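You operate a simulated robot arm through the tools that you are given. There is no shell and no other tool. Be economical: measure what you need, move in short steps, check, and stop when the job is done.

You run a simulated two-armed robot. Do the job below in one go: nothing can be reset, and whatever is moved stays where it is left.

## Task
Pick up the blue blend card with one hand, pass it to the other hand and put it on the step of pump two.

Only the result counts: the job must be done as asked and must still hold three seconds after the hand-in. Knocking over, shifting, dropping, spilling or breaking anything else fails it.

## Robot
Two 7-joint arms with two-finger parallel grippers on one trunk, on a base that drives. Base frame: it is fixed to the floor where the robot stands at the start and does not move with it; the origin is under the middle of the robot, x ahead of it, y to its left, z up. Lengths are in mm, angles in rad, forces in N, time in s.
The left shoulder is at the start at [50, 168, 1220], the right one opposite. With the tool pointing down near the work surface each hand reaches from about 100 to 600 mm from the robot's upright axis, wherever it stands, measured 20 degrees to its own side. Places, roughly: step of pump two [-3000, 1400, 300]. Payload 1.57 kg a hand.
The TCP of each hand is the grasp point between the finger pads, 30 mm short of the fingertips. In the tool frame z runs along the fingers and y along their closing line. Largest opening 80 mm; finger width 17, thickness 12; the body of the gripper, 40 by 82 mm, starts 80 mm behind the TCP.
Orientation is told as [roll, pitch, yaw] about the base's x, y, z axes, in that order, counted from this pose: with the fingers straight down and closing along the base's y, the tool's x points along the base's -x, its y along +y and its z along -z.

## Interface
- The arms move only by the tool play_rows. It takes "left_increments", "right_increments" or both (then of equal length, played together; a hand with none holds still); each is a list of rows, each a list of 7 numbers: the gripper command, from -1 (fully open) to 1 (shut), values between in proportion, then the shift along the tool's x, y, z in mm, then the turn, a rotation vector about the tool's x, y, z in rad. In form: [[claw, x, y, z, wx, wy, wz], ...]. A call has 1 to 10 rows; each row shifts and turns the commanded pose from where the row before left it, along the tool's axes as they then stand. Rows are played at 5 a second. More than 50 mm and 0.15 rad between two rows, or a gripper value outside its range, and nothing of the call is played. Where a pose cannot be reached the arm comes as near as it can. A force on the tool above 40 N (or 10 N above the force at the start of the call, whichever is more), or a blocked arm, ends the call early, and 0.2 s more pass. Each finger travels about 45 mm/s and halts on what it meets, pressing with about 32 N; the grip force reading is that of the motor and also rises with nothing between the fingers. The clock runs only during rows and for 0.2 s after the last one: add rows that do not move to give the fingers time. It gives the time, the measured TCP pose, the force on the tool (base axes), the opening and the grip force at its end, in the units of the frame above (readings bear some noise), with the torque about the TCP (base axes, N m) and any sound that the robot's microphone picked up.
- Cameras (640 x 400 px; columns grow to the right, rows downward): "scene" is now at [129.6, 22.6, 1478.8]; the picture's right is [0.27, -0.96, 0.00], its down [-0.10, -0.03, -0.99] and it looks along [0.96, 0.27, -0.10] (base axes); focal length 214 px, centre (320, 200). "left" rides on the left gripper at [72, 7, -122] in its tool frame; the picture's right is [-0.09, 1.00, 0.00], its down [-0.84, -0.08, -0.54] and it looks along [-0.54, -0.05, 0.84] (tool axes); focal length 238 px, centre (320, 200). "right" rides on the right gripper at [72, -7, -122] in its tool frame; the picture's right is [0.09, 1.00, 0.00], its down [-0.84, 0.08, -0.54] and it looks along [-0.54, 0.05, 0.84] (tool axes); focal length 238 px, centre (320, 200). There is no depth. A picture from a camera that has moved, and an enlarged one, comes with that camera's place and axes in the base frame and with its lens.
- snapshot(camera): a new picture of that camera. The clock stands still meanwhile.
- raise_lower(by): slides the trunk up (or, below 0, down) by that many mm; the arms and the scene camera ride with it, the base frame stays. It gives what a move gives, with no picture.
- drive_base(legs): drives the robot by 1 to 6 legs, each [ahead, left, turn to the left] in mm, mm and rad, along the robot's own axes; the way and the turn of a leg run together, so that a leg with both is an arc; at most 1500 mm and 3.142 rad a leg. The arms and the cameras ride along, it lands a little off, and it stops where it bumps. It gives what a move gives.
- turn_head(pan, tilt): turns the head with the scene camera to pan (to the left, within 1.396 rad either way) and tilt (down, from -0.506 to 1.204), counted from straight ahead of the robot. It gives what a move gives.
- enlarge(camera, box): a new picture of the part [left, top, right, bottom] of that camera's present view, enlarged. The clock stands still meanwhile.
- job_done(): hands the job in; it is judged then, once.

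Go step by step. Nothing tells you exact positions but the pictures and the camera data: compare them with the known pose of the tool, close in by small moves and look again before you grip or let go. The budget is 120 turns and 108 pictures, counting those below and the enlarged ones. Unless the task says otherwise, let go and move clear before handing in, and close with one line.

The tools are called after "Emit:" by a JSON object that holds its "op" and its "data". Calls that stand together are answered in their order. play_rows: Moves the arms, as the interface text tells. Its arguments: {"type":"object","properties":{"left_increments":{"type":"array"},"right_increments":{"type":"array"}},"required":[]} The other tools are called the same way: raise_lower (by) slides the trunk up or down; drive_base (legs) drives the base; turn_head (pan, tilt) turns the head that bears the scene camera; snapshot (camera) takes a picture; enlarge (camera, box) takes an enlarged picture of a part of a camera's view; job_done () hands the job in.

At the start:

```text
clock: 0.0
left_tcp_pos: [295.5, 184.3, 1390.3]
left_orientation: [-0.001, 0.001, 0.0]
left_contact_force: [0.4, 0.1, 0.0]
left_ft_torque: [-0.02, 0.02, 0.01]
left_width: 80.0
left_grasp_force: 0.0
right_tcp_pos: [282.0, -39.9, 1435.7]
right_orientation: [0.001, 0.0, -0.001]
right_contact_force: [-0.8, -0.2, 0.2]
right_ft_torque: [-0.01, 0.01, -0.04]
right_width: 79.9
right_grasp_force: 0.0
trunk travel left (down, up): [-389.0, 54.0]
robot x, y, heading: [2.0, -1.0, -0.0]
head pan, tilt: [0.276, 0.103]
```

scene: 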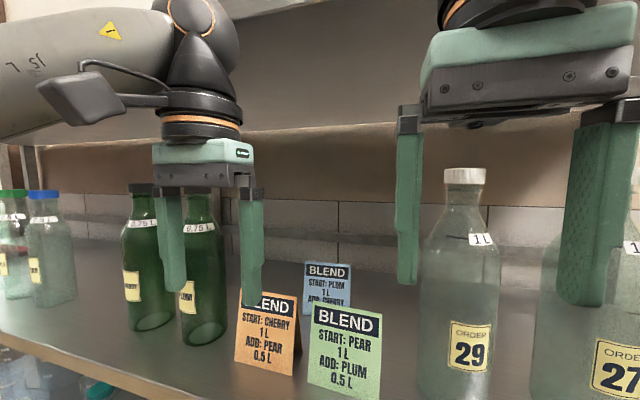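
right: 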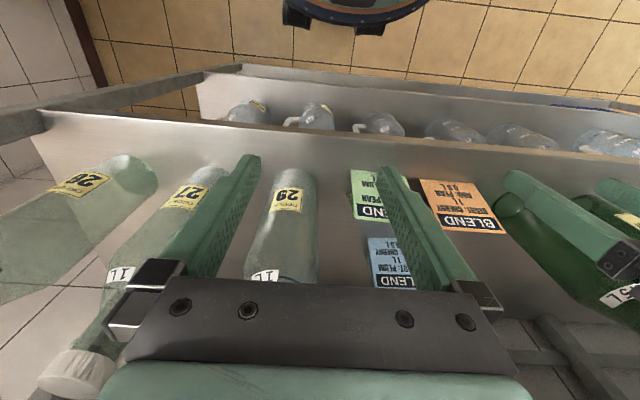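
left: 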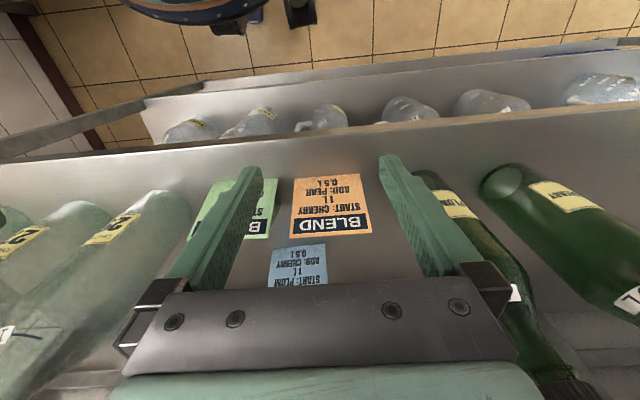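

I see three tent cards on a shelf ahead. The blue one stands behind the orange and green ones, at roughly (555, 127, 1230). I'll look closer.

Emit:
{"op": "enlarge", "data": {"camera": "scene", "box": [220, 240, 400, 400]}}

Emit:
{"op": "enlarge", "data": {"camera": "left", "box": [160, 150, 480, 350]}}

Emit:
{"op": "enlarge", "data": {"camera": "right", "box": [300, 130, 540, 300]}}

```text
2.50 times, centred on (310, 320) of scene
camera zoom: at [129.6, 22.6, 1478.8], right [0.27, -0.96, 0.0], down [-0.1, -0.03, -0.99], along [0.96, 0.27, -0.1], focal length 536 px, centre (345, -100)
```

zoom: 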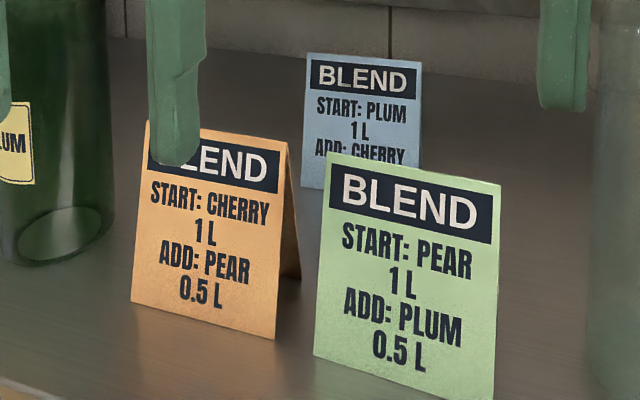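

```text
2.00 times, centred on (320, 250) of left
camera zoom: at [223.3, 190.0, 1512.9], right [0.09, 1.0, 0.0], down [0.84, -0.08, 0.54], along [0.54, -0.05, -0.84], focal length 477 px, centre (320, 100)
```

zoom: 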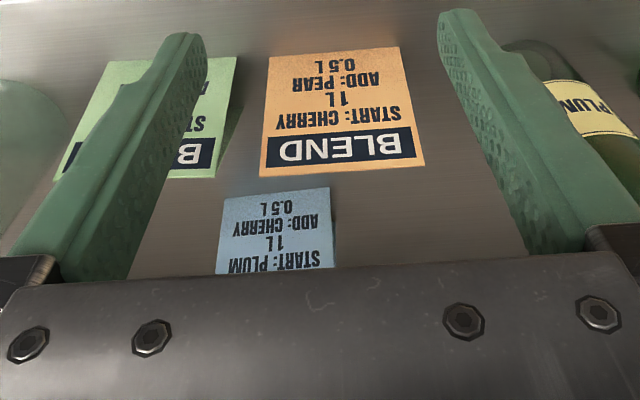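

```text
2.35 times, centred on (420, 215) of right
camera zoom: at [208.6, -46.3, 1557.8], right [-0.09, 1.0, 0.0], down [0.84, 0.08, 0.54], along [0.54, 0.05, -0.84], focal length 561 px, centre (85, 165)
```

zoom: 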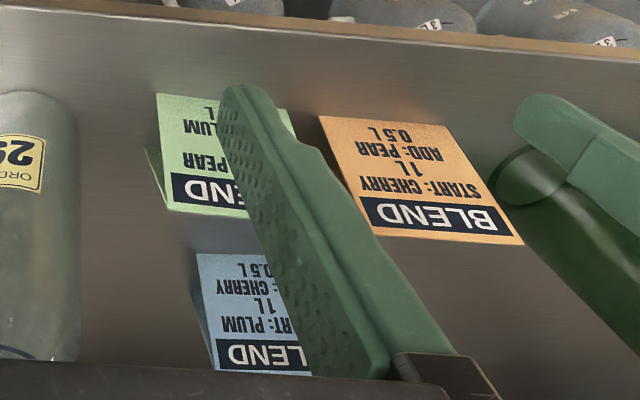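

The blue tent card has its front bottom edge near x 526, with y from 72 to 171. Its ridge is near x 545, z 1308. It is about 98 mm wide, so I must pinch it across the ridge, closing along x. First I'll check what is overhead and what is around.

Emit:
{"op": "turn_head", "data": {"pan": 0.25, "tilt": -0.4}}

Emit:
{"op": "snapshot", "data": {"camera": "scene"}}

Emit:
{"op": "turn_head", "data": {"pan": 1.39, "tilt": 0.4}}

Emit:
{"op": "snapshot", "data": {"camera": "scene"}}

```text
clock: 0.9
left_tcp_pos: [295.4, 183.6, 1389.7]
left_orientation: [0.001, -0.001, 0.0]
left_contact_force: [-0.8, -0.1, -0.1]
left_ft_torque: [0.01, 0.0, 0.0]
left_width: 79.9
left_grasp_force: 0.0
right_tcp_pos: [281.1, -40.9, 1435.6]
right_orientation: [0.001, -0.002, -0.002]
right_contact_force: [0.0, -0.2, -0.5]
right_ft_torque: [-0.03, 0.0, 0.04]
right_width: 79.7
right_grasp_force: 0.0
trunk travel left (down, up): [-389.0, 54.0]
robot x, y, heading: [0.7, -1.5, -0.005]
head pan, tilt: [0.25, -0.4]
```

```text
101 pictures are left
camera scene: at [112.0, 15.7, 1521.1], right [0.25, -0.97, 0.0], down [0.38, 0.1, -0.92], along [0.89, 0.23, 0.39], focal length 214 px, centre (320, 200)
```

scene: 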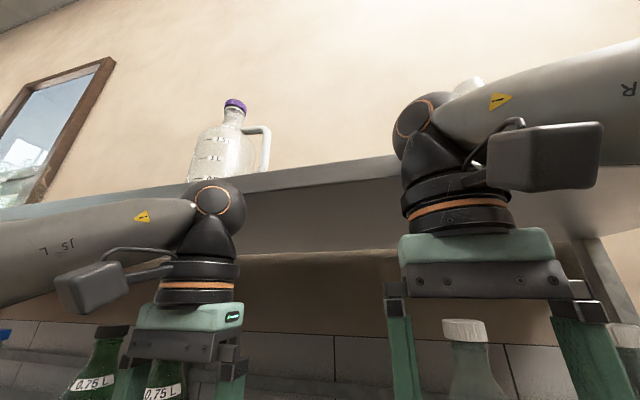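

```text
clock: 2.3
left_tcp_pos: [294.9, 183.8, 1389.4]
left_orientation: [0.0, 0.0, 0.0]
left_contact_force: [0.5, 0.2, -0.7]
left_ft_torque: [0.03, -0.01, 0.01]
left_width: 79.9
left_grasp_force: 0.0
right_tcp_pos: [282.1, -40.8, 1434.1]
right_orientation: [0.005, 0.001, -0.005]
right_contact_force: [-0.5, 0.4, -0.1]
right_ft_torque: [0.01, -0.02, 0.04]
right_width: 80.1
right_grasp_force: 0.1
trunk travel left (down, up): [-389.0, 54.0]
robot x, y, heading: [-0.3, 1.6, -0.004]
head pan, tilt: [1.389, 0.4]
```

```text
100 pictures are left
camera scene: at [85.5, 79.3, 1455.5], right [0.88, -0.48, 0.0], down [-0.17, -0.3, -0.94], along [0.45, 0.82, -0.35], focal length 214 px, centre (320, 200)
```

scene: 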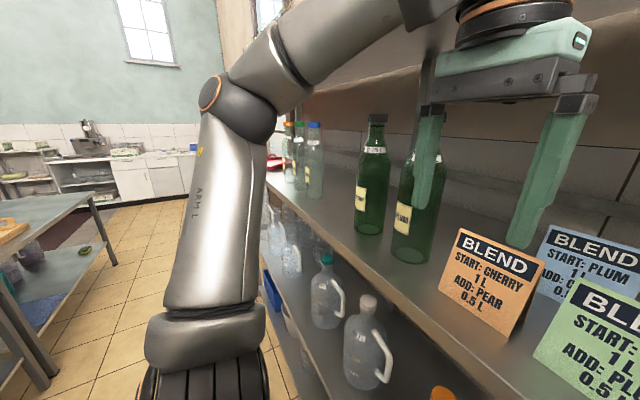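

The upper shelf is at about z 1630 with its front edge near x 350. A straight-down grip on the card's left end should fit under it. I'll turn the left hand in place to close along x.

Emit:
{"op": "play_rows", "data": {"left_increments": [[-1, 0, 0, 0, 0, 0, 0.15], [-1, 0, 0, 0, 0, 0, 0.15], [-1, 0, 0, 0, 0, 0, 0.15], [-1, 0, 0, 0, 0, 0, 0.15], [-1, 0, 0, 0, 0, 0, 0.15], [-1, 0, 0, 0, 0, 0, 0.15], [-1, 0, 0, 0, 0, 0, 0.15], [-1, 0, 0, 0, 0, 0, 0.15], [-1, 0, 0, 0, 0, 0, 0.15], [-1, 0, 0, 0, 0, 0, 0.15]]}}

Emit:
{"op": "turn_head", "data": {"pan": 0.25, "tilt": 0.2}}

Emit:
{"op": "snapshot", "data": {"camera": "scene"}}

Emit:
{"op": "snapshot", "data": {"camera": "left"}}

```text
clock: 4.5
left_tcp_pos: [239.2, 123.6, 1316.5]
left_orientation: [0.002, -0.003, -1.499]
left_contact_force: [1.2, 0.7, 0.7]
left_ft_torque: [0.02, 0.03, 0.0]
left_width: 80.0
left_grasp_force: 0.1
left hand out of reach, approached as far as the arm can: row 6, 7, 8, 9, 10
right_tcp_pos: [282.8, -41.0, 1434.6]
right_orientation: [0.004, 0.003, -0.002]
right_contact_force: [0.2, 0.2, 0.1]
right_ft_torque: [-0.02, 0.0, -0.01]
right_width: 80.1
right_grasp_force: 0.0
trunk travel left (down, up): [-389.0, 54.0]
robot x, y, heading: [-1.6, 0.7, 0.005]
head pan, tilt: [1.389, 0.4]
```

```text
clock: 5.8
left_tcp_pos: [240.6, 124.8, 1316.1]
left_orientation: [0.0, 0.0, -1.497]
left_contact_force: [0.0, -0.5, 0.0]
left_ft_torque: [-0.03, -0.03, -0.02]
left_width: 80.1
left_grasp_force: 0.1
right_tcp_pos: [281.6, -40.2, 1436.2]
right_orientation: [0.002, -0.001, -0.001]
right_contact_force: [0.6, -0.9, -0.1]
right_ft_torque: [0.01, -0.02, 0.0]
right_width: 79.8
right_grasp_force: 0.1
trunk travel left (down, up): [-389.0, 54.0]
robot x, y, heading: [3.0, 1.4, -0.001]
head pan, tilt: [0.25, 0.201]
```

```text
99 pictures are left
camera scene: at [131.3, 20.6, 1469.7], right [0.25, -0.97, 0.0], down [-0.19, -0.05, -0.98], along [0.95, 0.24, -0.2], focal length 214 px, centre (320, 200)
```

scene: 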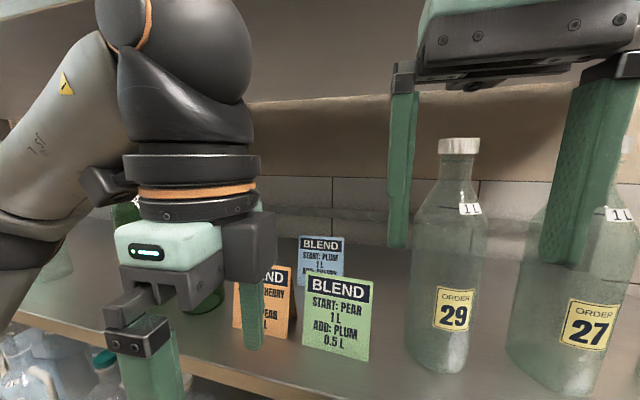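

```text
98 pictures are left
camera left: at [241.5, 197.2, 1439.5], right [1.0, -0.02, 0.0], down [-0.02, -0.84, 0.54], along [-0.01, -0.54, -0.84], focal length 238 px, centre (320, 200)
```

left: 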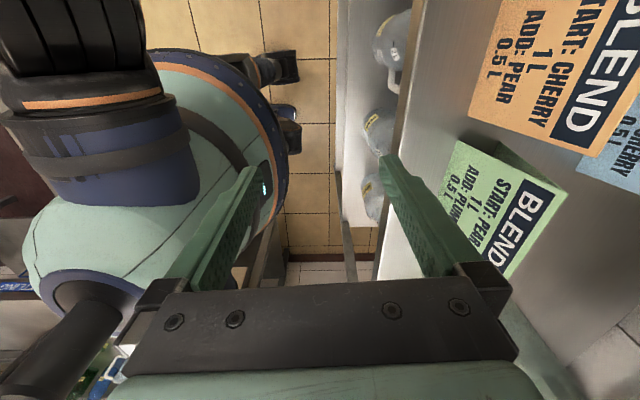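

The arm fell short at that height and sank to z 1316. I'll raise the trunk and see whether the pose improves.

Emit:
{"op": "raise_lower", "data": {"by": 54}}

Emit:
{"op": "play_rows", "data": {"left_increments": [[-1, 0, 0, 0, 0, 0, 0.07], [-1, 0, 0, 0, 0, 0, 0]]}}

```text
clock: 6.8
left_tcp_pos: [240.3, 124.9, 1369.1]
left_orientation: [-0.002, 0.0, -1.497]
left_contact_force: [-0.6, -0.6, -0.1]
left_ft_torque: [0.02, -0.03, -0.02]
left_width: 79.9
left_grasp_force: 0.0
right_tcp_pos: [281.0, -40.2, 1491.1]
right_orientation: [0.003, -0.002, -0.002]
right_contact_force: [0.8, 0.9, -1.0]
right_ft_torque: [0.0, -0.01, 0.0]
right_width: 79.9
right_grasp_force: 0.0
trunk travel left (down, up): [-443.0, 0.0]
robot x, y, heading: [-0.4, 0.3, 0.001]
head pan, tilt: [0.25, 0.201]
```

```text
clock: 7.4
left_tcp_pos: [232.1, 119.2, 1363.6]
left_orientation: [0.001, -0.003, -1.568]
left_contact_force: [0.0, 0.1, -0.2]
left_ft_torque: [0.02, 0.01, 0.02]
left_width: 80.2
left_grasp_force: 0.1
left hand out of reach, approached as far as the arm can: row 1
right_tcp_pos: [280.7, -40.2, 1489.9]
right_orientation: [0.002, 0.0, -0.002]
right_contact_force: [-0.2, 0.5, -0.3]
right_ft_torque: [0.02, 0.0, 0.02]
right_width: 79.9
right_grasp_force: 0.1
trunk travel left (down, up): [-443.0, 0.0]
robot x, y, heading: [0.4, -1.5, 0.0]
head pan, tilt: [0.25, 0.201]
```

The -90° yaw is limited, so I'll turn the left hand the other way towards +90°.

Emit:
{"op": "play_rows", "data": {"left_increments": [[-1, 0, 0, 0, 0, 0, -0.15], [-1, 0, 0, 0, 0, 0, -0.15], [-1, 0, 0, 0, 0, 0, -0.15], [-1, 0, 0, 0, 0, 0, -0.15], [-1, 0, 0, 0, 0, 0, -0.15], [-1, 0, 0, 0, 0, 0, -0.15], [-1, 0, 0, 0, 0, 0, -0.15], [-1, 0, 0, 0, 0, 0, -0.15], [-1, 0, 0, 0, 0, 0, -0.15], [-1, 0, 0, 0, 0, 0, -0.15]]}}

Emit:
{"op": "play_rows", "data": {"left_increments": [[-1, 0, 0, 0, 0, 0, -0.15], [-1, 0, 0, 0, 0, 0, -0.15], [-1, 0, 0, 0, 0, 0, -0.15], [-1, 0, 0, 0, 0, 0, -0.15], [-1, 0, 0, 0, 0, 0, -0.15], [-1, 0, 0, 0, 0, 0, -0.15], [-1, 0, 0, 0, 0, 0, -0.15], [-1, 0, 0, 0, 0, 0, -0.15], [-1, 0, 0, 0, 0, 0, -0.15], [-1, 0, 0, 0, 0, 0, -0.15]]}}

```text
clock: 9.6
left_tcp_pos: [232.9, 120.0, 1364.7]
left_orientation: [-0.002, 0.0, -0.066]
left_contact_force: [0.1, 1.5, -0.2]
left_ft_torque: [0.0, 0.01, 0.01]
left_width: 80.1
left_grasp_force: 0.1
right_tcp_pos: [282.1, -41.2, 1489.5]
right_orientation: [0.003, -0.002, -0.001]
right_contact_force: [-0.3, -0.1, 0.3]
right_ft_torque: [-0.02, -0.03, 0.03]
right_width: 79.9
right_grasp_force: 0.0
trunk travel left (down, up): [-443.0, 0.0]
robot x, y, heading: [-0.8, 1.2, -0.001]
head pan, tilt: [0.25, 0.201]
```

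```text
clock: 11.8
left_tcp_pos: [231.9, 119.8, 1364.2]
left_orientation: [0.0, 0.0, 1.433]
left_contact_force: [1.0, -0.1, 0.4]
left_ft_torque: [0.0, 0.0, 0.0]
left_width: 79.7
left_grasp_force: 0.0
right_tcp_pos: [281.9, -39.6, 1488.7]
right_orientation: [0.002, -0.002, -0.001]
right_contact_force: [-0.2, 0.4, -0.4]
right_ft_torque: [0.0, 0.01, -0.02]
right_width: 80.1
right_grasp_force: 0.0
trunk travel left (down, up): [-443.0, 0.0]
robot x, y, heading: [1.7, 0.4, -0.0]
head pan, tilt: [0.25, 0.201]
```

The +90° yaw works without limits. I'll move forward in steps over the cards, with the fingertips above 1330.

Emit:
{"op": "play_rows", "data": {"left_increments": [[-1, 0, 0, 0, 0, 0, -0.138], [-1, -5, -40, 0, 0, 0, 0], [-1, -5, -40, 0, 0, 0, 0], [-1, -5, -40, 0, 0, 0, 0], [-1, -5, -40, 0, 0, 0, 0], [-1, 0, -40, 0, 0, 0, 0]]}}

Emit:
{"op": "snapshot", "data": {"camera": "scene"}}

Emit:
{"op": "snapshot", "data": {"camera": "left"}}

```text
clock: 13.2
left_tcp_pos: [433.2, 140.0, 1363.9]
left_orientation: [-0.001, -0.001, 1.565]
left_contact_force: [-0.7, -0.3, -0.3]
left_ft_torque: [0.02, -0.01, 0.01]
left_width: 79.8
left_grasp_force: 0.1
right_tcp_pos: [282.9, -40.5, 1489.5]
right_orientation: [0.004, 0.0, -0.002]
right_contact_force: [0.3, -0.3, -0.1]
right_ft_torque: [-0.01, -0.01, 0.01]
right_width: 80.3
right_grasp_force: 0.0
trunk travel left (down, up): [-443.0, 0.0]
robot x, y, heading: [2.4, -0.0, 0.001]
head pan, tilt: [0.25, 0.201]
```

```text
97 pictures are left
camera scene: at [132.2, 20.0, 1523.6], right [0.25, -0.97, 0.0], down [-0.19, -0.05, -0.98], along [0.95, 0.24, -0.2], focal length 214 px, centre (320, 200)
```

scene: 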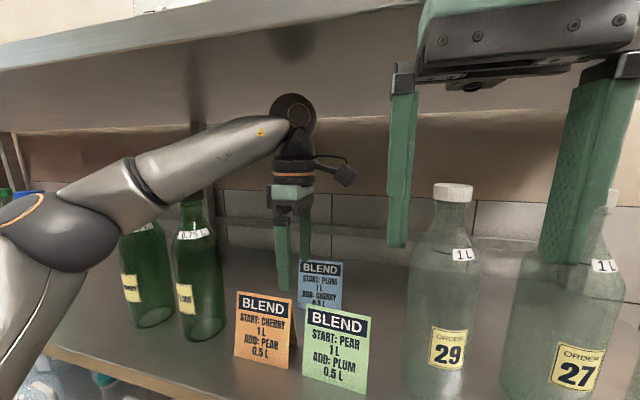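

```text
96 pictures are left
camera left: at [427.3, 67.1, 1486.8], right [-1.0, 0.1, 0.0], down [0.08, 0.84, 0.54], along [0.05, 0.54, -0.84], focal length 238 px, centre (320, 200)
```

left: 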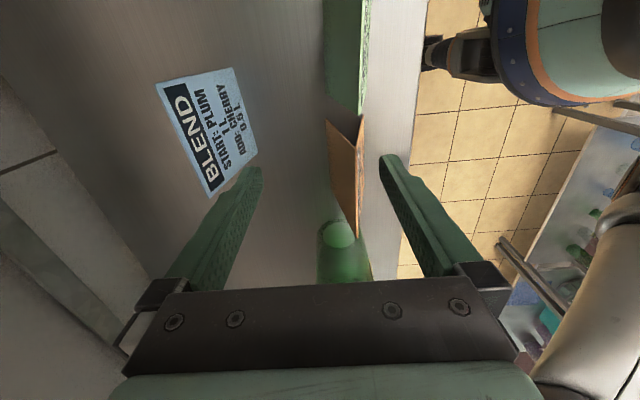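

The left forearm would pass over the green bottles if I reached from here. I'll pull the left hand back and lower the right hand. Then I'll shift the base to the right and slightly ahead so the arm comes in between the bottles.

Emit:
{"op": "play_rows", "data": {"left_increments": [[-1, 0, 40, 3, 0, 0, 0], [-1, 0, 40, 0, 0, 0, 0], [-1, 0, 40, 0, 0, 0, 0], [-1, 0, 40, 0, 0, 0, 0], [-1, 0, 30, 0, 0, 0, 0]], "right_increments": [[-1, 16, -14, 30, 0, 0, 0], [-1, 16, -14, 30, 0, 0, 0], [-1, 16, -14, 30, 0, 0, 0], [-1, 16, -14, 30, 0, 0, 0], [-1, 16, -14, 30, 0, 0, 0]]}}

Emit:
{"op": "drive_base", "data": {"legs": [[0, -130, 0]]}}

Emit:
{"op": "drive_base", "data": {"legs": [[60, 0, 0]]}}

Emit:
{"op": "snapshot", "data": {"camera": "scene"}}

Emit:
{"op": "snapshot", "data": {"camera": "right"}}

```text
clock: 13.9
left_tcp_pos: [349.0, 138.8, 1360.8]
left_orientation: [0.0, -0.001, 1.567]
left_contact_force: [-0.4, -0.6, 0.5]
left_ft_torque: [-0.02, -0.03, -0.02]
left_width: 79.8
left_grasp_force: 0.0
right_tcp_pos: [249.9, -68.2, 1429.8]
right_orientation: [0.022, 0.011, -0.018]
right_contact_force: [13.0, 5.3, 17.0]
right_ft_torque: [-0.98, 3.41, -0.05]
right_width: 79.9
right_grasp_force: 0.0
trunk travel left (down, up): [-443.0, 0.0]
robot x, y, heading: [-1.4, 2.3, -0.001]
head pan, tilt: [0.25, 0.201]
stopped in row 3 (right hand): the force on the tool passed its limit at 83 N (the readings are from after the stop); the commanded pose is now the measured one
```

```text
clock: 15.7
left_tcp_pos: [348.7, 9.0, 1361.7]
left_orientation: [0.001, -0.001, 1.566]
left_contact_force: [0.5, 0.2, 0.2]
left_ft_torque: [0.02, 0.0, 0.03]
left_width: 80.2
left_grasp_force: 0.0
right_tcp_pos: [250.3, -200.2, 1430.2]
right_orientation: [0.022, 0.009, -0.017]
right_contact_force: [30.2, -6.8, 23.4]
right_ft_torque: [0.33, 6.2, 1.29]
right_width: 79.9
right_grasp_force: 0.0
trunk travel left (down, up): [-443.0, 0.0]
robot x, y, heading: [2.7, -131.9, -0.001]
head pan, tilt: [0.25, 0.201]
```

```text
clock: 16.6
left_tcp_pos: [389.5, 8.1, 1361.4]
left_orientation: [0.001, 0.001, 1.569]
left_contact_force: [0.0, -0.8, 0.3]
left_ft_torque: [0.0, 0.02, 0.01]
left_width: 80.1
left_grasp_force: 0.0
right_tcp_pos: [287.7, -199.8, 1431.5]
right_orientation: [0.017, 0.003, 0.005]
right_contact_force: [21.2, 8.3, 17.5]
right_ft_torque: [-1.52, 4.47, -0.22]
right_width: 79.6
right_grasp_force: 0.2
trunk travel left (down, up): [-443.0, 0.0]
robot x, y, heading: [43.1, -134.1, -0.001]
head pan, tilt: [0.25, 0.201]
stopped in leg 1: the force on the tool passed its limit at 134 N (the readings are from after the stop); the commanded pose is now the measured one
```

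```text
95 pictures are left
camera scene: at [172.0, -114.3, 1523.1], right [0.2, -0.98, 0.0], down [-0.2, -0.04, -0.98], along [0.96, 0.19, -0.21], focal length 214 px, centre (320, 200)
```

scene: 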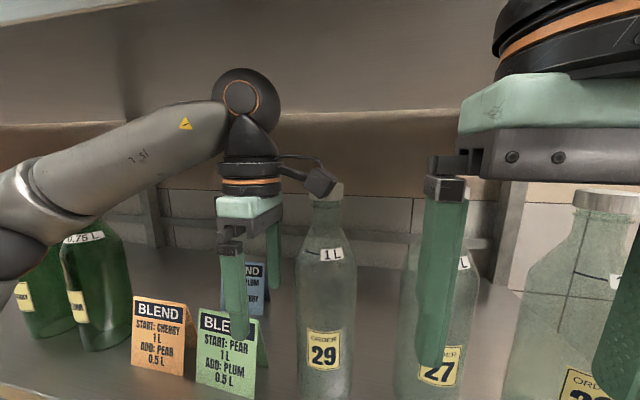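

```text
94 pictures are left
camera right: at [215.3, -208.7, 1553.4], right [-0.1, 0.99, 0.02], down [0.84, 0.07, 0.54], along [0.54, 0.07, -0.84], focal length 238 px, centre (320, 200)
```

right: 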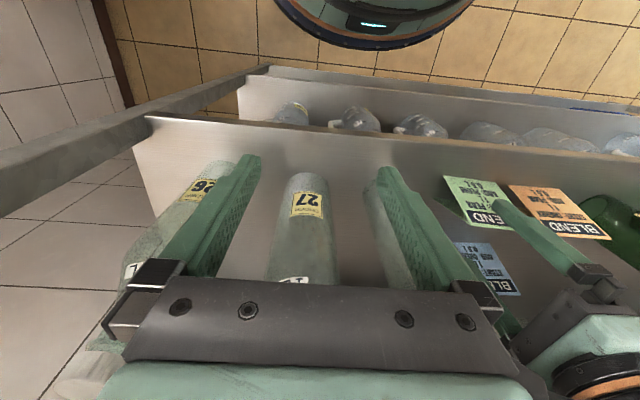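

The right hand's stop looks like its camera box touching its own forearm: the force points ahead and up, and nothing nearby has moved. I'll back that motion out and move the left hand away from bottle 29.

Emit:
{"op": "play_rows", "data": {"left_increments": [[-1, -30, 0, 0, 0, 0, 0], [-1, -30, 0, 0, 0, 0, 0]], "right_increments": [[-1, -8, 7, -20, 0, 0, 0], [-1, -4, 7, -20, 0, 0, 0]]}}

Emit:
{"op": "snapshot", "data": {"camera": "scene"}}

```text
clock: 17.2
left_tcp_pos: [383.3, 66.5, 1363.4]
left_orientation: [-0.005, 0.0, 1.57]
left_contact_force: [0.9, 0.9, -0.3]
left_ft_torque: [0.0, 0.0, 0.01]
left_width: 79.9
left_grasp_force: 0.2
right_tcp_pos: [290.1, -188.8, 1473.0]
right_orientation: [0.014, -0.01, 0.014]
right_contact_force: [0.0, -0.2, 0.2]
right_ft_torque: [0.0, -0.05, -0.01]
right_width: 80.1
right_grasp_force: 0.1
trunk travel left (down, up): [-443.0, 0.0]
robot x, y, heading: [41.2, -130.7, -0.006]
head pan, tilt: [0.25, 0.201]
```

```text
93 pictures are left
camera scene: at [163.3, -112.0, 1524.8], right [0.25, -0.97, 0.0], down [-0.18, -0.05, -0.98], along [0.95, 0.24, -0.19], focal length 214 px, centre (320, 200)
```

scene: 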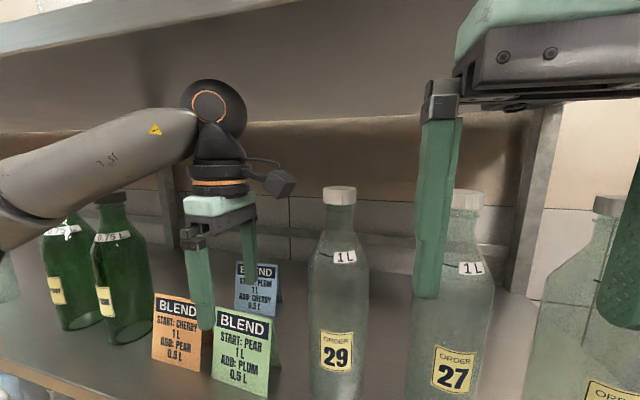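

Force is clear now; the right hand had been touching the head. All the bottles still stand. I'll carry on with the left hand.

Emit:
{"op": "play_rows", "data": {"left_increments": [[-1, -40, 0, 0, 0, 0, 0], [-1, -40, 0, 0, 0, 0, 0], [-1, 0, -30, 0, 0, 0, 0], [-1, 0, -30, 0, 0, 0, 0]]}}

Emit:
{"op": "snapshot", "data": {"camera": "scene"}}

Emit:
{"op": "snapshot", "data": {"camera": "left"}}

```text
clock: 18.2
left_tcp_pos: [443.7, 146.1, 1365.8]
left_orientation: [-0.008, -0.001, 1.569]
left_contact_force: [0.1, 0.3, -0.3]
left_ft_torque: [-0.03, 0.0, 0.0]
left_width: 79.9
left_grasp_force: 0.0
right_tcp_pos: [290.3, -187.1, 1471.8]
right_orientation: [0.016, -0.01, 0.013]
right_contact_force: [0.2, 0.1, 0.5]
right_ft_torque: [-0.01, -0.01, -0.01]
right_width: 79.9
right_grasp_force: 0.1
trunk travel left (down, up): [-443.0, 0.0]
robot x, y, heading: [44.7, -130.6, -0.001]
head pan, tilt: [0.25, 0.201]
```

```text
92 pictures are left
camera scene: at [163.1, -111.6, 1524.9], right [0.25, -0.97, 0.0], down [-0.18, -0.05, -0.98], along [0.95, 0.24, -0.19], focal length 214 px, centre (320, 200)
```

scene: 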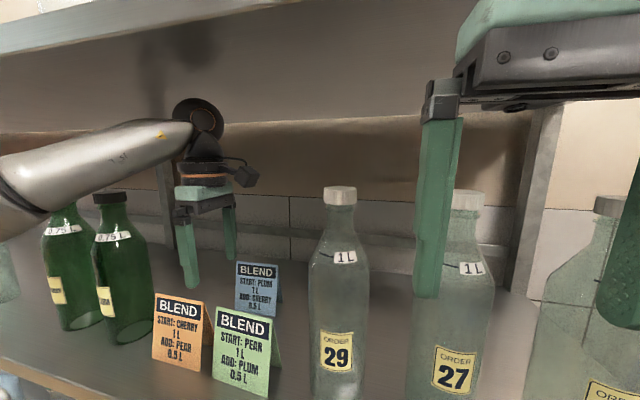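

```text
91 pictures are left
camera left: at [436.0, 74.3, 1488.4], right [-1.0, 0.09, -0.01], down [0.07, 0.84, 0.54], along [0.06, 0.54, -0.84], focal length 238 px, centre (320, 200)
```

left: 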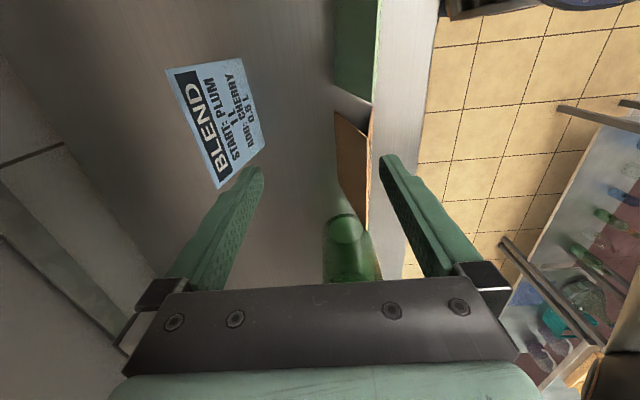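

The ridge of the blue card comes out at x about 540, y 77–170, z 1308. I'll move above its left part, staying high.

Emit:
{"op": "play_rows", "data": {"left_increments": [[-1, 0, -32, 3, 0, 0, 0], [-1, 0, -32, 3, 0, 0, 0], [-1, 0, -32, 2, 0, 0, 0], [-1, 0, 0, 0, 0, 0, 0]]}}

Emit:
{"op": "snapshot", "data": {"camera": "scene"}}

Emit:
{"op": "snapshot", "data": {"camera": "left"}}

```text
clock: 19.2
left_tcp_pos: [538.7, 146.7, 1356.9]
left_orientation: [-0.007, -0.001, 1.57]
left_contact_force: [-0.2, -0.3, -0.3]
left_ft_torque: [-0.02, 0.0, -0.01]
left_width: 80.0
left_grasp_force: 0.1
right_tcp_pos: [290.1, -188.2, 1474.7]
right_orientation: [0.016, -0.011, 0.014]
right_contact_force: [-0.2, -0.1, 0.4]
right_ft_torque: [-0.01, 0.0, 0.0]
right_width: 79.8
right_grasp_force: 0.2
trunk travel left (down, up): [-443.0, 0.0]
robot x, y, heading: [44.9, -127.1, -0.004]
head pan, tilt: [0.25, 0.201]
```

```text
90 pictures are left
camera scene: at [163.1, -111.3, 1525.0], right [0.25, -0.97, 0.0], down [-0.18, -0.05, -0.98], along [0.95, 0.24, -0.19], focal length 214 px, centre (320, 200)
```

scene: 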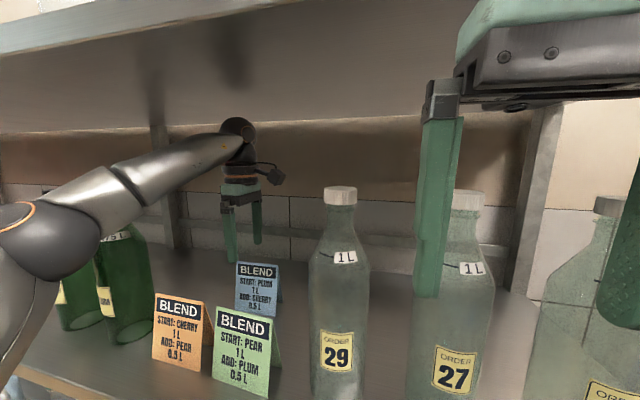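

```text
89 pictures are left
camera left: at [531.3, 74.9, 1480.0], right [-1.0, 0.09, -0.01], down [0.07, 0.84, 0.54], along [0.06, 0.54, -0.84], focal length 238 px, centre (320, 200)
```

left: 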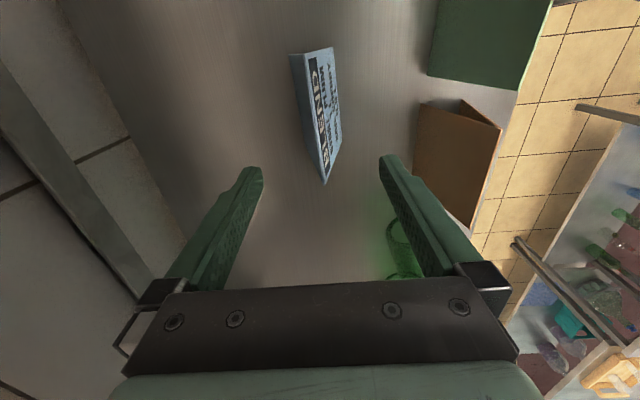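

Emit:
{"op": "enlarge", "data": {"camera": "left", "box": [240, 30, 400, 200]}}

Emit:
{"op": "enlarge", "data": {"camera": "scene", "box": [130, 100, 330, 340]}}

```text
2.35 times, centred on (320, 115) of left
camera zoom: at [531.3, 74.9, 1480.0], right [-1.0, 0.09, -0.01], down [0.07, 0.84, 0.54], along [0.06, 0.54, -0.84], focal length 561 px, centre (320, 400)
```

zoom: 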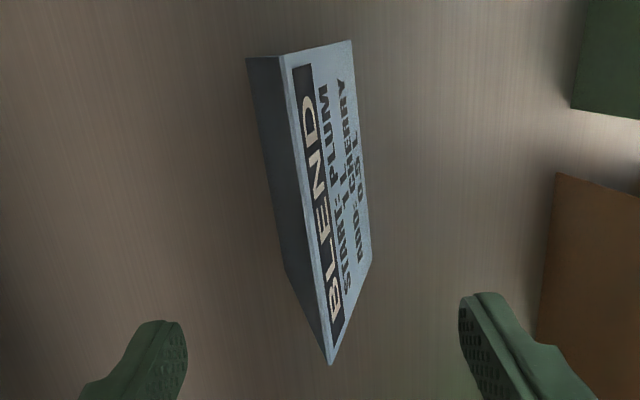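

```text
1.67 times, centred on (230, 220) of scene
camera zoom: at [163.1, -111.3, 1525.0], right [0.25, -0.97, 0.0], down [-0.18, -0.05, -0.98], along [0.95, 0.24, -0.19], focal length 358 px, centre (470, 167)
```

zoom: 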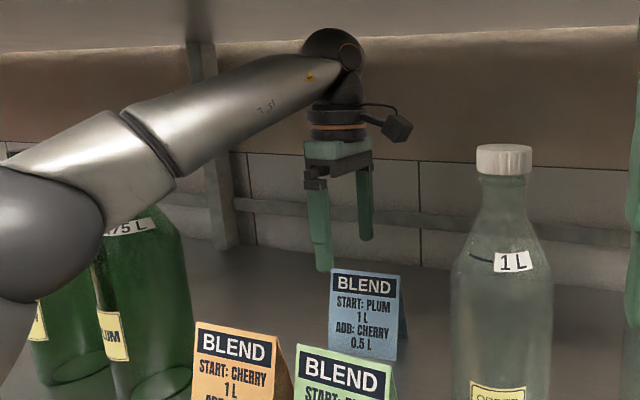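

The ridge runs x 538.6–544 with a yaw of about +0.06. The elbow is well in front of the green bottles. I'll align and descend.

Emit:
{"op": "play_rows", "data": {"left_increments": [[-1, 0, -1, 15, 0, 0, -0.06], [-1, 0, 0, 15, 0, 0, 0], [-1, 0, 0, 0, 0, 0, 0]]}}

Emit:
{"op": "snapshot", "data": {"camera": "left"}}

Emit:
{"op": "snapshot", "data": {"camera": "scene"}}

```text
clock: 20.0
left_tcp_pos: [539.8, 148.1, 1325.9]
left_orientation: [-0.007, 0.001, 1.628]
left_contact_force: [1.0, 0.6, 0.3]
left_ft_torque: [-0.01, -0.02, 0.05]
left_width: 79.9
left_grasp_force: 0.0
right_tcp_pos: [290.0, -186.9, 1472.9]
right_orientation: [0.016, -0.01, 0.015]
right_contact_force: [-0.5, 0.0, 0.1]
right_ft_torque: [0.01, 0.02, 0.0]
right_width: 79.9
right_grasp_force: 0.0
trunk travel left (down, up): [-443.0, 0.0]
robot x, y, heading: [44.8, -129.7, 0.001]
head pan, tilt: [0.25, 0.201]
```

```text
86 pictures are left
camera left: at [537.2, 74.7, 1450.1], right [-1.0, 0.03, -0.01], down [0.02, 0.84, 0.54], along [0.02, 0.54, -0.84], focal length 238 px, centre (320, 200)
```

left: 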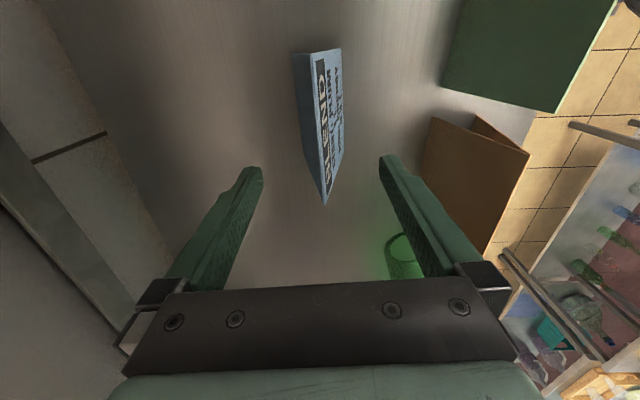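

```text
85 pictures are left
camera scene: at [163.1, -111.2, 1525.0], right [0.25, -0.97, 0.0], down [-0.18, -0.05, -0.98], along [0.95, 0.24, -0.19], focal length 214 px, centre (320, 200)
```

scene: 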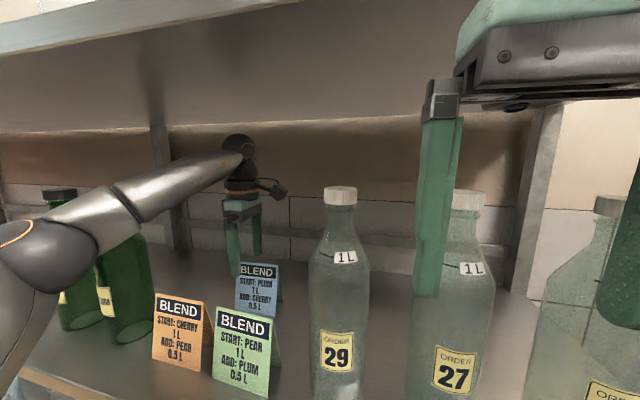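

Emit:
{"op": "play_rows", "data": {"left_increments": [[-1, 0, 0, 14, 0, 0, 0], [-1, 0, 0, 14, 0, 0, 0], [-1, 0, 0, 0, 0, 0, 0]]}}

Emit:
{"op": "snapshot", "data": {"camera": "left"}}

Emit:
{"op": "enlarge", "data": {"camera": "scene", "box": [160, 160, 320, 330]}}

```text
clock: 20.8
left_tcp_pos: [540.3, 147.7, 1298.6]
left_orientation: [-0.006, 0.0, 1.631]
left_contact_force: [0.5, -0.7, 0.3]
left_ft_torque: [0.01, 0.0, 0.03]
left_width: 80.0
left_grasp_force: 0.1
right_tcp_pos: [290.1, -186.3, 1473.4]
right_orientation: [0.016, -0.011, 0.015]
right_contact_force: [1.2, 0.6, -0.4]
right_ft_torque: [0.0, 0.02, 0.0]
right_width: 80.0
right_grasp_force: 0.1
trunk travel left (down, up): [-443.0, 0.0]
robot x, y, heading: [45.2, -132.8, 0.0]
head pan, tilt: [0.25, 0.201]
```

```text
84 pictures are left
camera left: at [537.1, 74.9, 1421.5], right [-1.0, 0.03, -0.01], down [0.02, 0.84, 0.54], along [0.02, 0.54, -0.84], focal length 238 px, centre (320, 200)
```

left: 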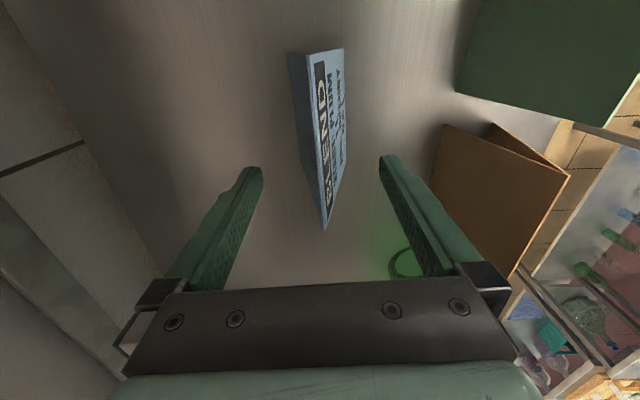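

```text
2.35 times, centred on (240, 245) of scene
camera zoom: at [163.2, -111.2, 1525.0], right [0.25, -0.97, 0.0], down [-0.18, -0.05, -0.98], along [0.95, 0.24, -0.19], focal length 505 px, centre (508, 94)
```

zoom: 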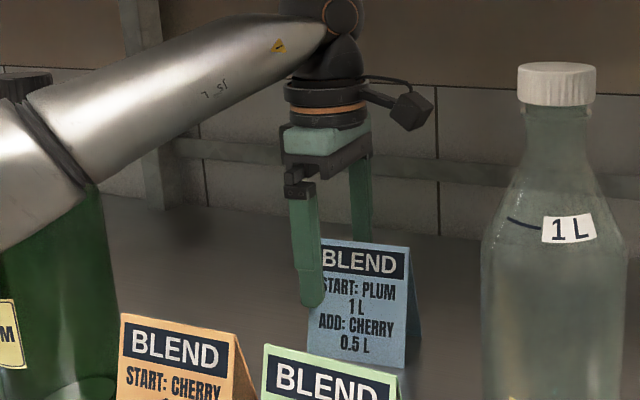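

The fingers straddle the card's left upper part. Closing now.

Emit:
{"op": "play_rows", "data": {"left_increments": [[0, 0, 0, 0, 0, 0, 0], [1, 0, 0, 0, 0, 0, 0], [1, 0, 0, 0, 0, 0, 0], [1, 0, 0, 0, 0, 0, 0], [1, 0, 0, 0, 0, 0, 0], [1, 0, 0, 0, 0, 0, 0], [1, 0, 0, 0, 0, 0, 0]]}}

Emit:
{"op": "snapshot", "data": {"camera": "left"}}

```text
clock: 22.4
left_tcp_pos: [540.3, 146.8, 1298.9]
left_orientation: [-0.007, 0.0, 1.63]
left_contact_force: [-0.7, 0.0, 0.6]
left_ft_torque: [-0.04, 0.04, 0.0]
left_width: 13.9
left_grasp_force: 30.4
right_tcp_pos: [290.2, -188.2, 1472.7]
right_orientation: [0.018, -0.01, 0.011]
right_contact_force: [-0.6, 0.8, -0.1]
right_ft_torque: [-0.02, -0.01, -0.01]
right_width: 79.9
right_grasp_force: 0.2
trunk travel left (down, up): [-443.0, 0.0]
robot x, y, heading: [44.7, -128.7, -0.002]
head pan, tilt: [0.25, 0.201]
```

```text
82 pictures are left
camera left: at [537.1, 75.0, 1421.7], right [-1.0, 0.03, -0.01], down [0.02, 0.84, 0.54], along [0.02, 0.54, -0.84], focal length 238 px, centre (320, 200)
```

left: 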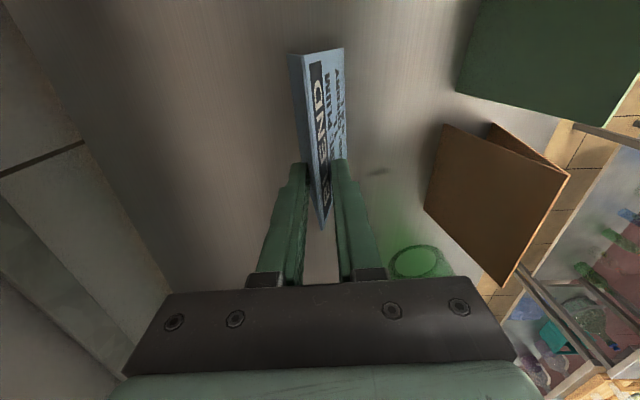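

Gripped at width 13.9. The shelf above prevents lifting straight over the front cards. I'll lift a little, then tilt the fingers forward so the wrist comes out low and the card lies nearly flat.

Emit:
{"op": "play_rows", "data": {"left_increments": [[1, 0, 0, -5, 0, 0, 0], [1, 0, 0, -12, 0, 0, 0], [1, 0, 0, -13, 0, 0, 0], [1, 0, 0, -10, 0, 0, 0], [1, 0, 0, 0, 0, 0, 0]]}}

Emit:
{"op": "snapshot", "data": {"camera": "scene"}}

Emit:
{"op": "snapshot", "data": {"camera": "left"}}

```text
clock: 23.6
left_tcp_pos: [540.6, 147.8, 1340.0]
left_orientation: [-0.007, 0.002, 1.629]
left_contact_force: [-0.7, -0.2, 0.2]
left_ft_torque: [-0.03, -0.01, -0.04]
left_width: 13.8
left_grasp_force: 29.8
right_tcp_pos: [290.6, -186.9, 1473.1]
right_orientation: [0.017, -0.011, 0.011]
right_contact_force: [0.3, 0.4, -1.4]
right_ft_torque: [-0.01, 0.0, -0.04]
right_width: 79.8
right_grasp_force: 0.1
trunk travel left (down, up): [-443.0, 0.0]
robot x, y, heading: [46.4, -129.9, 0.004]
head pan, tilt: [0.25, 0.201]
```

```text
81 pictures are left
camera scene: at [163.3, -111.0, 1524.9], right [0.25, -0.97, 0.0], down [-0.18, -0.05, -0.98], along [0.95, 0.24, -0.19], focal length 214 px, centre (320, 200)
```

scene: 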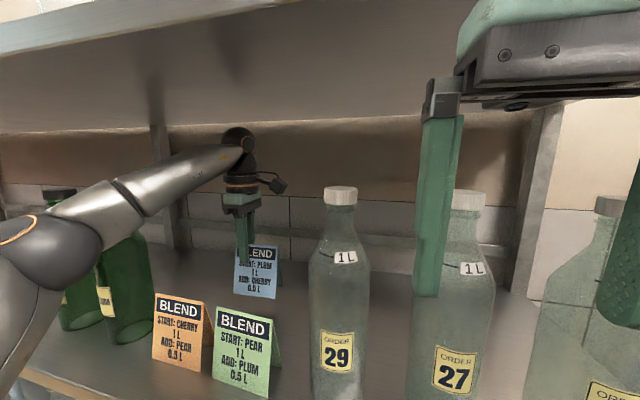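

```text
80 pictures are left
camera left: at [537.6, 75.1, 1462.1], right [-1.0, 0.03, -0.01], down [0.02, 0.84, 0.54], along [0.02, 0.54, -0.84], focal length 238 px, centre (320, 200)
```

left: 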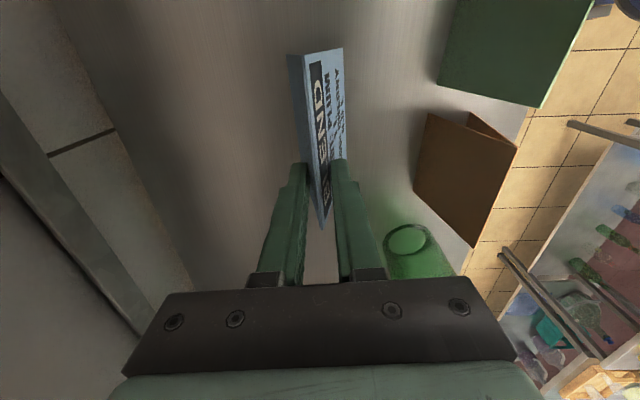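

The card is lifted and stable. Now I'll tilt the fingers forward.

Emit:
{"op": "play_rows", "data": {"left_increments": [[1, 0, 0, 0, 0.13, 0, 0], [1, 0, 0, 0, 0.13, 0, 0], [1, 0, 0, -2, 0.13, 0, 0], [1, 0, 0, -2, 0.13, 0, 0], [1, 0, 0, 0, 0, 0, 0]]}}

Emit:
{"op": "snapshot", "data": {"camera": "scene"}}

```text
clock: 24.8
left_tcp_pos: [540.8, 147.1, 1343.0]
left_orientation: [-0.53, 0.0, 1.63]
left_contact_force: [-0.9, -0.1, 0.3]
left_ft_torque: [0.01, -0.04, -0.03]
left_width: 13.5
left_grasp_force: 30.5
right_tcp_pos: [290.7, -186.0, 1474.4]
right_orientation: [0.017, -0.011, 0.012]
right_contact_force: [-0.1, -0.1, -0.7]
right_ft_torque: [-0.04, -0.03, -0.01]
right_width: 80.0
right_grasp_force: 0.0
trunk travel left (down, up): [-443.0, 0.0]
robot x, y, heading: [43.5, -133.8, 0.0]
head pan, tilt: [0.25, 0.201]
```

```text
79 pictures are left
camera scene: at [163.3, -110.9, 1525.0], right [0.25, -0.97, 0.0], down [-0.18, -0.05, -0.98], along [0.95, 0.24, -0.19], focal length 214 px, centre (320, 200)
```

scene: 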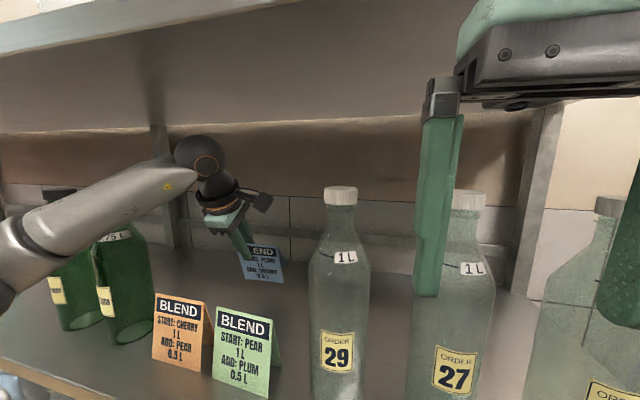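

Emit:
{"op": "play_rows", "data": {"left_increments": [[1, 0, -3, -5, 0.13, 0, 0], [1, 0, -4, -5, 0.13, 0, 0], [1, 0, -5, -4, 0.13, 0, 0], [1, 0, -6, -4, 0.13, 0, 0], [1, 0, -8, -5, 0.1, 0, 0], [1, 0, 0, 0, 0, 0, 0]]}}

Emit:
{"op": "snapshot", "data": {"camera": "scene"}}

Emit:
{"op": "snapshot", "data": {"camera": "left"}}

```text
clock: 26.2
left_tcp_pos: [540.7, 148.1, 1379.0]
left_orientation: [-1.149, 0.0, 1.627]
left_contact_force: [0.5, -0.4, 0.6]
left_ft_torque: [-0.01, -0.02, 0.01]
left_width: 13.5
left_grasp_force: 30.6
right_tcp_pos: [290.5, -186.3, 1473.9]
right_orientation: [0.019, -0.009, 0.012]
right_contact_force: [0.2, -0.5, 0.2]
right_ft_torque: [0.0, 0.01, 0.02]
right_width: 79.9
right_grasp_force: 0.1
trunk travel left (down, up): [-443.0, 0.0]
robot x, y, heading: [44.4, -129.8, -0.001]
head pan, tilt: [0.25, 0.201]
```

```text
78 pictures are left
camera scene: at [163.3, -110.9, 1524.9], right [0.25, -0.97, 0.0], down [-0.18, -0.05, -0.98], along [0.95, 0.24, -0.19], focal length 214 px, centre (320, 200)
```

scene: 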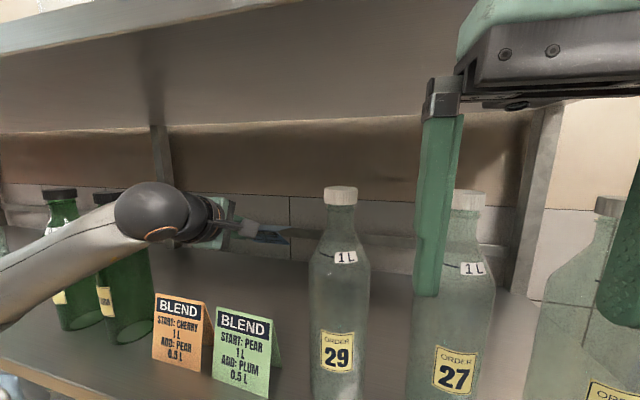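

```text
77 pictures are left
camera left: at [431.1, 68.9, 1422.9], right [-0.41, 0.07, -0.91], down [-0.51, 0.81, 0.29], along [0.75, 0.58, -0.3], focal length 238 px, centre (320, 200)
```

left: 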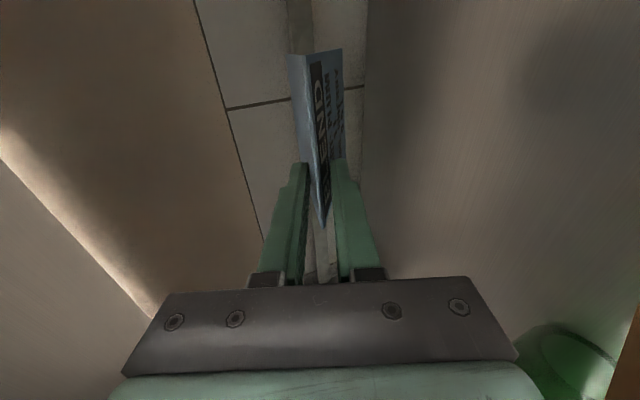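

The card is now nearly flat and higher than the front cards. I'll raise a bit more, then back the base away.

Emit:
{"op": "play_rows", "data": {"left_increments": [[1, 0, -12, -5, 0, 0, 0], [1, 0, -15, -7, 0, 0, 0], [1, 0, 0, 0, 0, 0, 0]]}}

Emit:
{"op": "turn_head", "data": {"pan": 0.3, "tilt": 0.4}}

Emit:
{"op": "snapshot", "data": {"camera": "scene"}}

```text
clock: 27.0
left_tcp_pos: [541.1, 147.7, 1407.6]
left_orientation: [-1.148, 0.0, 1.631]
left_contact_force: [-0.8, 0.2, 0.8]
left_ft_torque: [0.0, 0.01, 0.01]
left_width: 13.2
left_grasp_force: 30.2
right_tcp_pos: [289.8, -187.1, 1472.4]
right_orientation: [0.018, -0.012, 0.011]
right_contact_force: [-0.1, 0.3, -0.4]
right_ft_torque: [0.01, 0.01, 0.03]
right_width: 80.1
right_grasp_force: 0.1
trunk travel left (down, up): [-443.0, 0.0]
robot x, y, heading: [49.1, -132.0, -0.0]
head pan, tilt: [0.25, 0.201]
```

```text
clock: 27.8
left_tcp_pos: [541.2, 147.9, 1407.7]
left_orientation: [-1.147, 0.001, 1.631]
left_contact_force: [0.1, 0.1, -0.2]
left_ft_torque: [-0.02, 0.0, -0.02]
left_width: 13.2
left_grasp_force: 30.3
right_tcp_pos: [290.4, -186.6, 1474.0]
right_orientation: [0.018, -0.013, 0.011]
right_contact_force: [0.2, 0.9, -0.4]
right_ft_torque: [-0.01, -0.01, -0.02]
right_width: 80.0
right_grasp_force: 0.0
trunk travel left (down, up): [-443.0, 0.0]
robot x, y, heading: [42.7, -131.1, -0.002]
head pan, tilt: [0.3, 0.4]
```

```text
76 pictures are left
camera scene: at [161.8, -106.4, 1506.4], right [0.29, -0.96, 0.0], down [-0.36, -0.11, -0.93], along [0.88, 0.27, -0.38], focal length 214 px, centre (320, 200)
```

scene: 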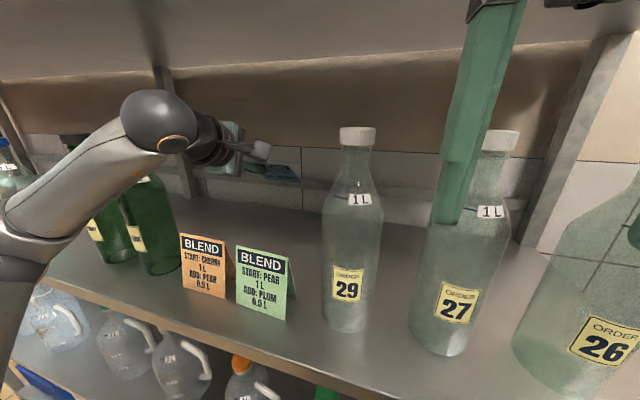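

Emit:
{"op": "drive_base", "data": {"legs": [[-420, 0, 0]]}}

Emit:
{"op": "snapshot", "data": {"camera": "scene"}}

Emit:
{"op": "snapshot", "data": {"camera": "left"}}

```text
clock: 30.4
left_tcp_pos: [128.6, 148.7, 1402.5]
left_orientation: [-1.135, 0.0, 1.628]
left_contact_force: [0.0, 0.4, 0.4]
left_ft_torque: [0.0, 0.02, 0.0]
left_width: 12.9
left_grasp_force: 30.0
right_tcp_pos: [-121.1, -186.6, 1469.3]
right_orientation: [0.014, 0.004, 0.008]
right_contact_force: [-0.3, 0.5, -0.3]
right_ft_torque: [0.01, -0.02, 0.0]
right_width: 79.9
right_grasp_force: 0.1
trunk travel left (down, up): [-443.0, 0.0]
robot x, y, heading: [-382.4, -129.7, -0.0]
head pan, tilt: [0.3, 0.4]
```

```text
75 pictures are left
camera scene: at [-250.6, -105.0, 1505.2], right [0.29, -0.96, 0.0], down [-0.37, -0.11, -0.92], along [0.88, 0.27, -0.39], focal length 214 px, centre (320, 200)
```

scene: 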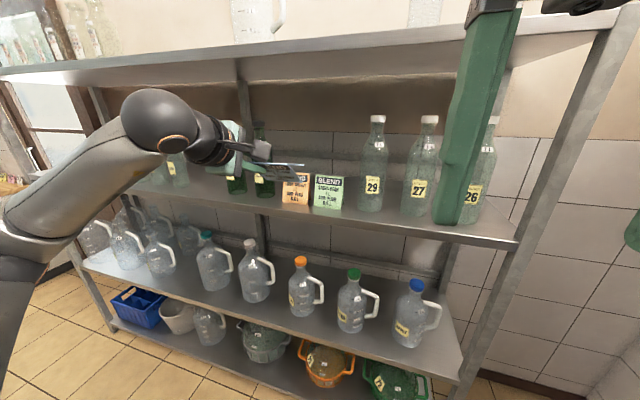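

```text
74 pictures are left
camera left: at [18.8, 70.1, 1448.7], right [-0.42, 0.07, -0.9], down [-0.51, 0.81, 0.3], along [0.75, 0.58, -0.31], focal length 238 px, centre (320, 200)
```

left: 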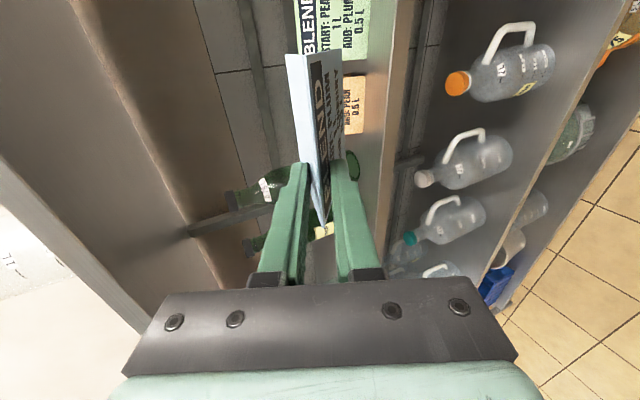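

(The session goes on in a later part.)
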